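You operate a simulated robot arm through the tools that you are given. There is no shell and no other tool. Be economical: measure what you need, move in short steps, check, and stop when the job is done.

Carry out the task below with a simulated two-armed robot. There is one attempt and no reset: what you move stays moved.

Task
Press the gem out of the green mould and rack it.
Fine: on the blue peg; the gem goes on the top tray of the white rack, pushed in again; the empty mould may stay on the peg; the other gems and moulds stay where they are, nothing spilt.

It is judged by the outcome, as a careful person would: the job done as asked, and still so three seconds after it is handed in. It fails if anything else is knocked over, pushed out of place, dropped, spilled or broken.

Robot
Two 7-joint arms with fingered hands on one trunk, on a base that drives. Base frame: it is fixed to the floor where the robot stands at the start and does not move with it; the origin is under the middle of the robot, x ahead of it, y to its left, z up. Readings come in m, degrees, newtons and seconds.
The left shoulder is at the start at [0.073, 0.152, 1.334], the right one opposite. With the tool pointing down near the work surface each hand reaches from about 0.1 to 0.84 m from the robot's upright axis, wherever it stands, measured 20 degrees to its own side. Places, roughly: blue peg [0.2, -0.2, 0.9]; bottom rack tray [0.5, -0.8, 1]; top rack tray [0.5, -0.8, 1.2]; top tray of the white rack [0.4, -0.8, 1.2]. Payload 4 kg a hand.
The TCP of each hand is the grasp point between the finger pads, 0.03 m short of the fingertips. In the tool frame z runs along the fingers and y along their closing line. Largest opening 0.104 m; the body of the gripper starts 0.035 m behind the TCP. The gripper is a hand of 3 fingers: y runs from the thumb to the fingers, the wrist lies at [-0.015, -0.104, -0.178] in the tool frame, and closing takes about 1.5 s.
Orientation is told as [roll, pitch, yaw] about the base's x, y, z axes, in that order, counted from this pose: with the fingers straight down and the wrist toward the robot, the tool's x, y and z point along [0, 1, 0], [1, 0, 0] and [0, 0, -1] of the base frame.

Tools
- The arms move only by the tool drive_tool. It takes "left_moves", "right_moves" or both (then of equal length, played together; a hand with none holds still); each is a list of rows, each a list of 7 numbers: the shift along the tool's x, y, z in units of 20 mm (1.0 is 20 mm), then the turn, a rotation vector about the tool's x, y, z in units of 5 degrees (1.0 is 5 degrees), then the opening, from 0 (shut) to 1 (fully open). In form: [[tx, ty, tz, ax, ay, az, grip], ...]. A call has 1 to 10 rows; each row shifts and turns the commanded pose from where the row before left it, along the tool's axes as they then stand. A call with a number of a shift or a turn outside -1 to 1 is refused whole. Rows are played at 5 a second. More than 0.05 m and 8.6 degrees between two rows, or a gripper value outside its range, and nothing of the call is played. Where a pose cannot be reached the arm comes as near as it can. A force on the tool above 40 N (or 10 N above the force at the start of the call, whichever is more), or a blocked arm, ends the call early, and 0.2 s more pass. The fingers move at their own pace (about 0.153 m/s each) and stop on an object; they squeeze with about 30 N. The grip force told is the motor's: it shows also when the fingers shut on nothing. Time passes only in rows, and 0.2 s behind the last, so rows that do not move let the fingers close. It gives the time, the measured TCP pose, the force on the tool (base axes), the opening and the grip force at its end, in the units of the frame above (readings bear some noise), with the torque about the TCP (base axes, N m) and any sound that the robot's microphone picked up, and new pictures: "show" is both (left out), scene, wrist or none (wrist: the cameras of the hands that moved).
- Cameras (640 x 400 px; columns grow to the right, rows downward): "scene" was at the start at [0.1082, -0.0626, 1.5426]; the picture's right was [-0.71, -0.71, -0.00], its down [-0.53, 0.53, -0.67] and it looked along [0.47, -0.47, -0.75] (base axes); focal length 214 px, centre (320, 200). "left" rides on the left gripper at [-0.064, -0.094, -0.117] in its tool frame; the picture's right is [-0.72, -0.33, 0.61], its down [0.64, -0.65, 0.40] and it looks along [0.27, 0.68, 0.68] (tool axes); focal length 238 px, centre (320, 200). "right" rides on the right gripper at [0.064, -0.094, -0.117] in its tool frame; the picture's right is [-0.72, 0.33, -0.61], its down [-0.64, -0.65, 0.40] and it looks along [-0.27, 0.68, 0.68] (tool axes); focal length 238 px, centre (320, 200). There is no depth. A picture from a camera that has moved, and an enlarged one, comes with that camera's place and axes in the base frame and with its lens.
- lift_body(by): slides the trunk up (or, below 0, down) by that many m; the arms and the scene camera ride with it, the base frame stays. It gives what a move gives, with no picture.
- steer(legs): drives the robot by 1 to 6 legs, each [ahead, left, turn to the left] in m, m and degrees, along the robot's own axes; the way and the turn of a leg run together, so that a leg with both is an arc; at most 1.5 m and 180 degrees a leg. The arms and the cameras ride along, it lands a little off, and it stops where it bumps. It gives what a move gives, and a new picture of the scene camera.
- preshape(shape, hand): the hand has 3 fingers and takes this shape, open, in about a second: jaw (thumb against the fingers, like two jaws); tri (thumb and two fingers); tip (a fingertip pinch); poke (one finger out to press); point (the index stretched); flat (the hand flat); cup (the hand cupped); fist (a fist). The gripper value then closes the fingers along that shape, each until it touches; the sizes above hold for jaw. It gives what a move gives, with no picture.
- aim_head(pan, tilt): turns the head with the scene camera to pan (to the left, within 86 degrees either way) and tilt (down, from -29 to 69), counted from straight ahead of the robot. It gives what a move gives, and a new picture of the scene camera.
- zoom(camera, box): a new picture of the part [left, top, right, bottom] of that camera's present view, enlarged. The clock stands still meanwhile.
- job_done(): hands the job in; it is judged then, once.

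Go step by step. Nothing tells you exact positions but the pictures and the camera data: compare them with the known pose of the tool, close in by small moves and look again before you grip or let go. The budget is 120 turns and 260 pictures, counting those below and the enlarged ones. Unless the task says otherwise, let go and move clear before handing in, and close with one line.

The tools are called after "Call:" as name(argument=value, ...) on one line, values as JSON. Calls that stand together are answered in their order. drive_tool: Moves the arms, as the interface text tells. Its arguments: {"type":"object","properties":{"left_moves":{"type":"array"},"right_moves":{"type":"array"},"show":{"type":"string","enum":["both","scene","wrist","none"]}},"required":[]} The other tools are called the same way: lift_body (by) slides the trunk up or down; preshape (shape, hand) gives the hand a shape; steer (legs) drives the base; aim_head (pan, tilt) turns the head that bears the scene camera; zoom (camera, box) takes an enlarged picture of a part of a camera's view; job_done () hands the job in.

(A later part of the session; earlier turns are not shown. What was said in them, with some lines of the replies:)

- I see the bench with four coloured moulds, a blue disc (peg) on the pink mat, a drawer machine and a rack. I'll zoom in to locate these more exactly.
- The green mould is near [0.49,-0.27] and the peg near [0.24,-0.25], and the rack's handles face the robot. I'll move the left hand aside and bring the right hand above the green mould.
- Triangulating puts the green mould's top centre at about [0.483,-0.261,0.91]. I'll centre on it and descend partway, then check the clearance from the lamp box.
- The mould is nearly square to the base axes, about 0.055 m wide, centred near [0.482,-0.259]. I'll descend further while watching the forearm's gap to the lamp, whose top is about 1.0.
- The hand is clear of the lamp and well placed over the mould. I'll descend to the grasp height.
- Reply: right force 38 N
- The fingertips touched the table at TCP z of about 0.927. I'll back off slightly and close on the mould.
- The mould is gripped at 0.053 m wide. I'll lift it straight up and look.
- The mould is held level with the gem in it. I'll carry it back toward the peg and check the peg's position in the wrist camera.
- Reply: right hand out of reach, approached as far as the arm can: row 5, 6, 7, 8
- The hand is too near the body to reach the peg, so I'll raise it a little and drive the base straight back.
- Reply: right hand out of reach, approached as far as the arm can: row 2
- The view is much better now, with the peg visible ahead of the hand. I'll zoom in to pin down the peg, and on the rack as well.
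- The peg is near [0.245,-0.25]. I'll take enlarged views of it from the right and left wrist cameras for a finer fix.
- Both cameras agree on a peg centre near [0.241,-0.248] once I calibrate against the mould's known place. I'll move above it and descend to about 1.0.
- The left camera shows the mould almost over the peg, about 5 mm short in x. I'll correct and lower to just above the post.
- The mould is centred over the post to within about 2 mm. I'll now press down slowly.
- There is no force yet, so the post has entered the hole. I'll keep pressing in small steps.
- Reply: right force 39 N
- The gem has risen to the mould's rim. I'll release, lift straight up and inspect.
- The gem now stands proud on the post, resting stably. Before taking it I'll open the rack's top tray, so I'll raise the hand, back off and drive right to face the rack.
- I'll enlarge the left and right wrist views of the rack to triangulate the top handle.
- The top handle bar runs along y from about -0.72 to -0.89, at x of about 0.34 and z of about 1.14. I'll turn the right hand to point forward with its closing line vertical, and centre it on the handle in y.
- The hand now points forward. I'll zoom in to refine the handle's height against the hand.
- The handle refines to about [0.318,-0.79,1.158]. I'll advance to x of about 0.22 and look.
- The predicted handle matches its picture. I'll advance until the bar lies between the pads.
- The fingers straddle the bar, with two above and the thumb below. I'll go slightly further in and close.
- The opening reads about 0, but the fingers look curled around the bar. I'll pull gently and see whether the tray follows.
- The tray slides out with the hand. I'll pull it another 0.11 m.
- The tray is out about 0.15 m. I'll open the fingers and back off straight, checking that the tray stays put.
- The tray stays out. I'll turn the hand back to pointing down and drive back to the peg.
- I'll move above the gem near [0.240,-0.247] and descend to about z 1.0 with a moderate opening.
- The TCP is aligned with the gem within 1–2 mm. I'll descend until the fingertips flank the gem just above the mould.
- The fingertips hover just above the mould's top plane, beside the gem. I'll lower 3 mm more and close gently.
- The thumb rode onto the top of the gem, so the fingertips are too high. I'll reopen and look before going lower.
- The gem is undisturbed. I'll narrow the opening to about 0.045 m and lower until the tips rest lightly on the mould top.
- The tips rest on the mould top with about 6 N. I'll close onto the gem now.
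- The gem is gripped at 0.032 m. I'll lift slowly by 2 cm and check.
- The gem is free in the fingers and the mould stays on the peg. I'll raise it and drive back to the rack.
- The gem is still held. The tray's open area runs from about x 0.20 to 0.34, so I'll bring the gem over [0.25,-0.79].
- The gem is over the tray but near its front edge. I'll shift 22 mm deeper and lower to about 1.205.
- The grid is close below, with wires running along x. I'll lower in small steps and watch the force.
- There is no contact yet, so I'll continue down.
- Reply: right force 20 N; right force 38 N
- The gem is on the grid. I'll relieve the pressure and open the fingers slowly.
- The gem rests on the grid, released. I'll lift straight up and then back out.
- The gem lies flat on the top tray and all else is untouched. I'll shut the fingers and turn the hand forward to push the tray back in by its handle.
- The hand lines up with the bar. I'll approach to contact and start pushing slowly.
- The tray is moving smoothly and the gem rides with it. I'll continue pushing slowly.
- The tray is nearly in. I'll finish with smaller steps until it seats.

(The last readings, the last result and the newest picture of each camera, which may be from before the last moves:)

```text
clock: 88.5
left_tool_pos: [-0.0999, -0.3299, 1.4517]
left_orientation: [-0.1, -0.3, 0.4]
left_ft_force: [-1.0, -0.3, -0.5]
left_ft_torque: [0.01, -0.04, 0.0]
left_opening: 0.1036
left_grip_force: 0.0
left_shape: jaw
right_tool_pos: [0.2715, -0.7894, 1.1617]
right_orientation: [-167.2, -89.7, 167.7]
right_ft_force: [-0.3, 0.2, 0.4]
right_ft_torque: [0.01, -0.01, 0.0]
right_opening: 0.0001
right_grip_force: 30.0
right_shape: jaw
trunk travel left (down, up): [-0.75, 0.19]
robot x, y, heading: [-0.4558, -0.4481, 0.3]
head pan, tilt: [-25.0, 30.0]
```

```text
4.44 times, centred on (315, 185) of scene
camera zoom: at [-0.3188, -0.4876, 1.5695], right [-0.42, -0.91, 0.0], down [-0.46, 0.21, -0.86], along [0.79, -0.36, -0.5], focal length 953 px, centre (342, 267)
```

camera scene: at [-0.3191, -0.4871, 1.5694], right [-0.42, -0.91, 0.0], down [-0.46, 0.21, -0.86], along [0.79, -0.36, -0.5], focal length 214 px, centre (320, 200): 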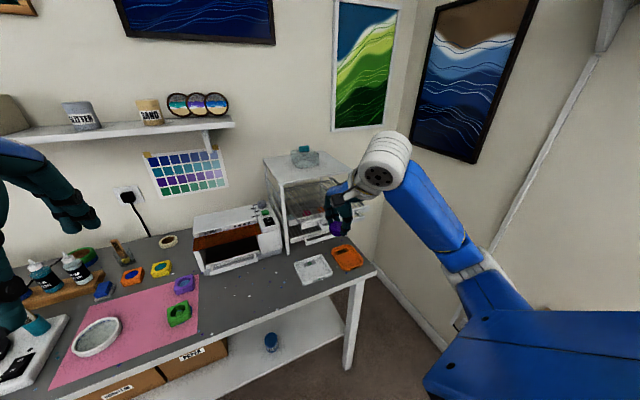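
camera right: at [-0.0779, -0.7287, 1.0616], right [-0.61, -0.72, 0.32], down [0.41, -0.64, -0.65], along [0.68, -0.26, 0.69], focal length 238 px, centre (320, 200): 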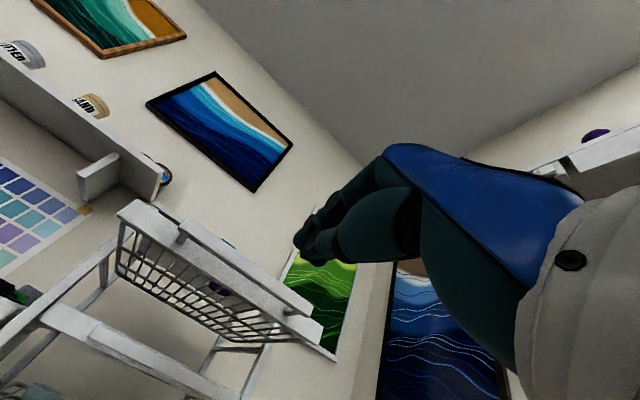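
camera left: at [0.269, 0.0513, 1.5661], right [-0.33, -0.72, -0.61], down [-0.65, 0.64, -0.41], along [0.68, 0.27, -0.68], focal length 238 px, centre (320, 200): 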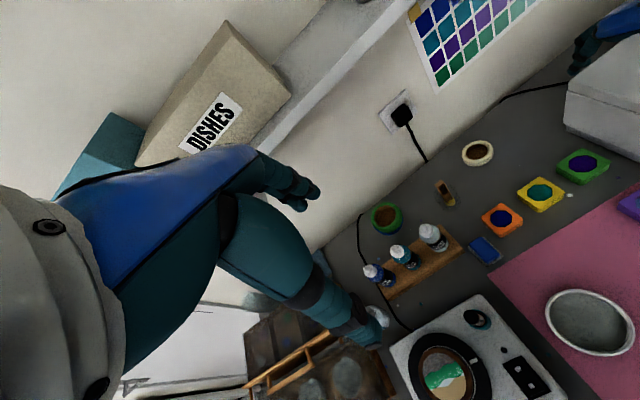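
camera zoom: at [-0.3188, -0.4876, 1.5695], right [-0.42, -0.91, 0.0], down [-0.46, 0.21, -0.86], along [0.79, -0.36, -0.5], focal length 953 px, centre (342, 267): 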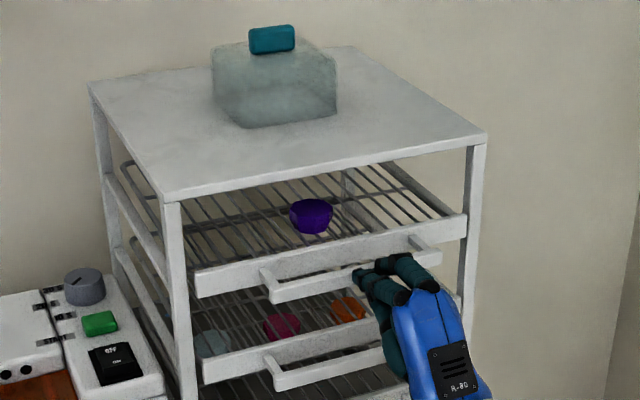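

Call:
drive_tool(right_moves=[[0, 0, 0.2, 0, 0, 0, 0], [0, 0, 0.2, 0, 0, 0, 0], [0, 0, 0.2, 0, 0, 0, 0], [0, 0, 0.2, 0, 0, 0, 0]], show="none")

Call:
zoom(camera="scene", box=[280, 160, 370, 230])

```text
clock: 89.3
left_tool_pos: [-0.1061, -0.3292, 1.4527]
left_orientation: [-0.1, -0.6, 0.3]
left_ft_force: [0.3, -0.1, -0.1]
left_ft_torque: [0.0, -0.01, 0.02]
left_opening: 0.1037
left_grip_force: 0.1
left_shape: jaw
right_tool_pos: [0.2749, -0.7913, 1.1627]
right_orientation: [-174.9, -89.3, 175.4]
right_ft_force: [-34.9, 2.3, -0.3]
right_ft_torque: [-0.03, 0.12, 0.03]
right_opening: 0.0001
right_grip_force: 30.1
right_shape: jaw
trunk travel left (down, up): [-0.75, 0.19]
robot x, y, heading: [-0.4552, -0.4431, 0.5]
head pan, tilt: [-25.0, 30.0]
stopped in row 4 (right hand): the force on the tool passed its limit at 42 N (the readings are from after the stop); the commanded pose is now the measured one
```

```text
5.71 times, centred on (325, 195) of scene
camera zoom: at [-0.3308, -0.4867, 1.5705], right [-0.42, -0.91, 0.0], down [-0.45, 0.21, -0.87], along [0.79, -0.36, -0.5], focal length 1226 px, centre (291, 229)
```

zoom: 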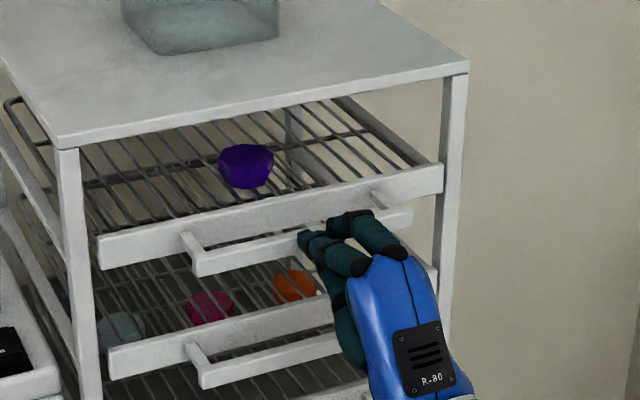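

The tray has hit its stop and is fully in, with the gem on it. I'll back the hand away and check the whole scene.

Call:
drive_tool(right_moves=[[0, 0, -0.5, 0, 0, 0, 0], [0, 0, -1, 0, 0, 0, 0], [0, 0, -1, 0, 0, 0, 0], [0, 0, -1, 0, 0, 0, 0], [0, 0, -1, 0, 0, 0, 0], [0, 0, -1, 0, 0, 0, 0], [0, 0, -1, 0, 0, 0, 0], [0, 0, -1, 0, 0, 0, 0], [0, 0, -1, 0, 0, 0, 0]], show="scene")

Call:
zoom(camera="scene", box=[250, 135, 370, 265])

Call:
zoom(camera="scene", box=[60, 230, 280, 370])

Call:
zoom(camera="left", box=[350, 0, 550, 125])

```text
clock: 91.3
left_tool_pos: [-0.0989, -0.3316, 1.4516]
left_orientation: [-0.1, -0.4, 0.4]
left_ft_force: [0.7, 0.0, -0.5]
left_ft_torque: [-0.01, -0.03, 0.0]
left_opening: 0.1036
left_grip_force: 0.0
left_shape: jaw
right_tool_pos: [0.1126, -0.7914, 1.1581]
right_orientation: [-167.2, -89.9, 167.8]
right_ft_force: [-0.2, 0.6, -0.3]
right_ft_torque: [-0.02, -0.01, 0.0]
right_opening: 0.0
right_grip_force: 30.3
right_shape: jaw
trunk travel left (down, up): [-0.75, 0.19]
robot x, y, heading: [-0.4521, -0.4463, 0.2]
head pan, tilt: [-25.0, 30.0]
camera scene: at [-0.3217, -0.4876, 1.5697], right [-0.42, -0.91, 0.0], down [-0.46, 0.21, -0.87], along [0.79, -0.36, -0.5], focal length 214 px, centre (320, 200)
```

scene: 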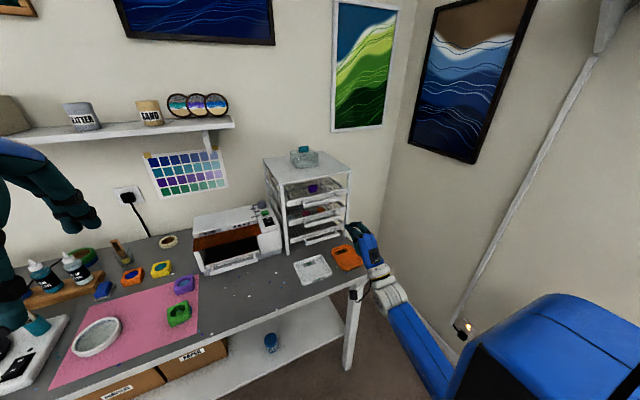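

```text
3.08 times, centred on (310, 200) of scene
camera zoom: at [-0.3217, -0.4876, 1.5697], right [-0.42, -0.91, 0.0], down [-0.46, 0.21, -0.87], along [0.79, -0.36, -0.5], focal length 660 px, centre (351, 200)
```

zoom: 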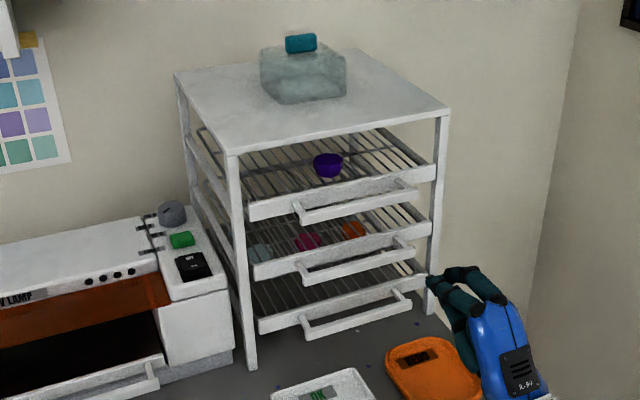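

```text
2.86 times, centred on (170, 300) of scene
camera zoom: at [-0.3217, -0.4876, 1.5697], right [-0.42, -0.91, 0.0], down [-0.46, 0.21, -0.87], along [0.79, -0.36, -0.5], focal length 613 px, centre (749, -86)
```

zoom: 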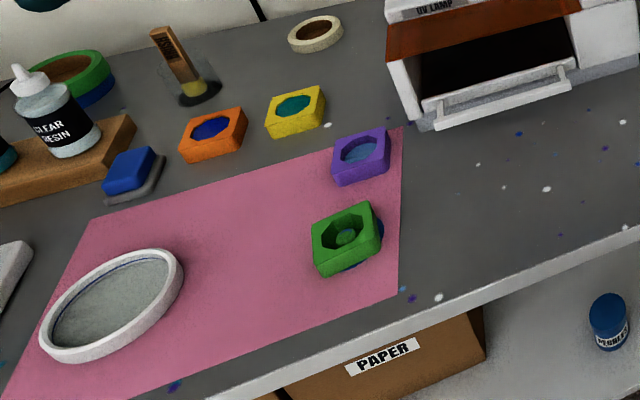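

```text
3.20 times, centred on (450, 62) of left
camera zoom: at [-0.1948, -0.3942, 1.5677], right [-0.32, -0.72, -0.61], down [-0.65, 0.64, -0.41], along [0.69, 0.27, -0.67], focal length 763 px, centre (-96, 640)
```

zoom: 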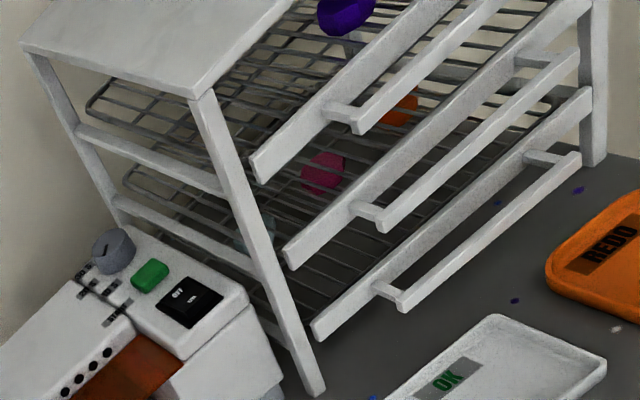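

The tray is flush with its starting position, the gem lies on it, the empty green mould sits on the peg, and everything else is in place. The hand is clear, so I'm handing in.

Call:
job_done()

```text
The job is handed in.
```

I pressed the gem out of the green mould on the blue peg and set it on the white rack's top tray. I then pushed the tray back in to its stop; the empty mould stays on the peg and nothing else looked moved in the final pictures.
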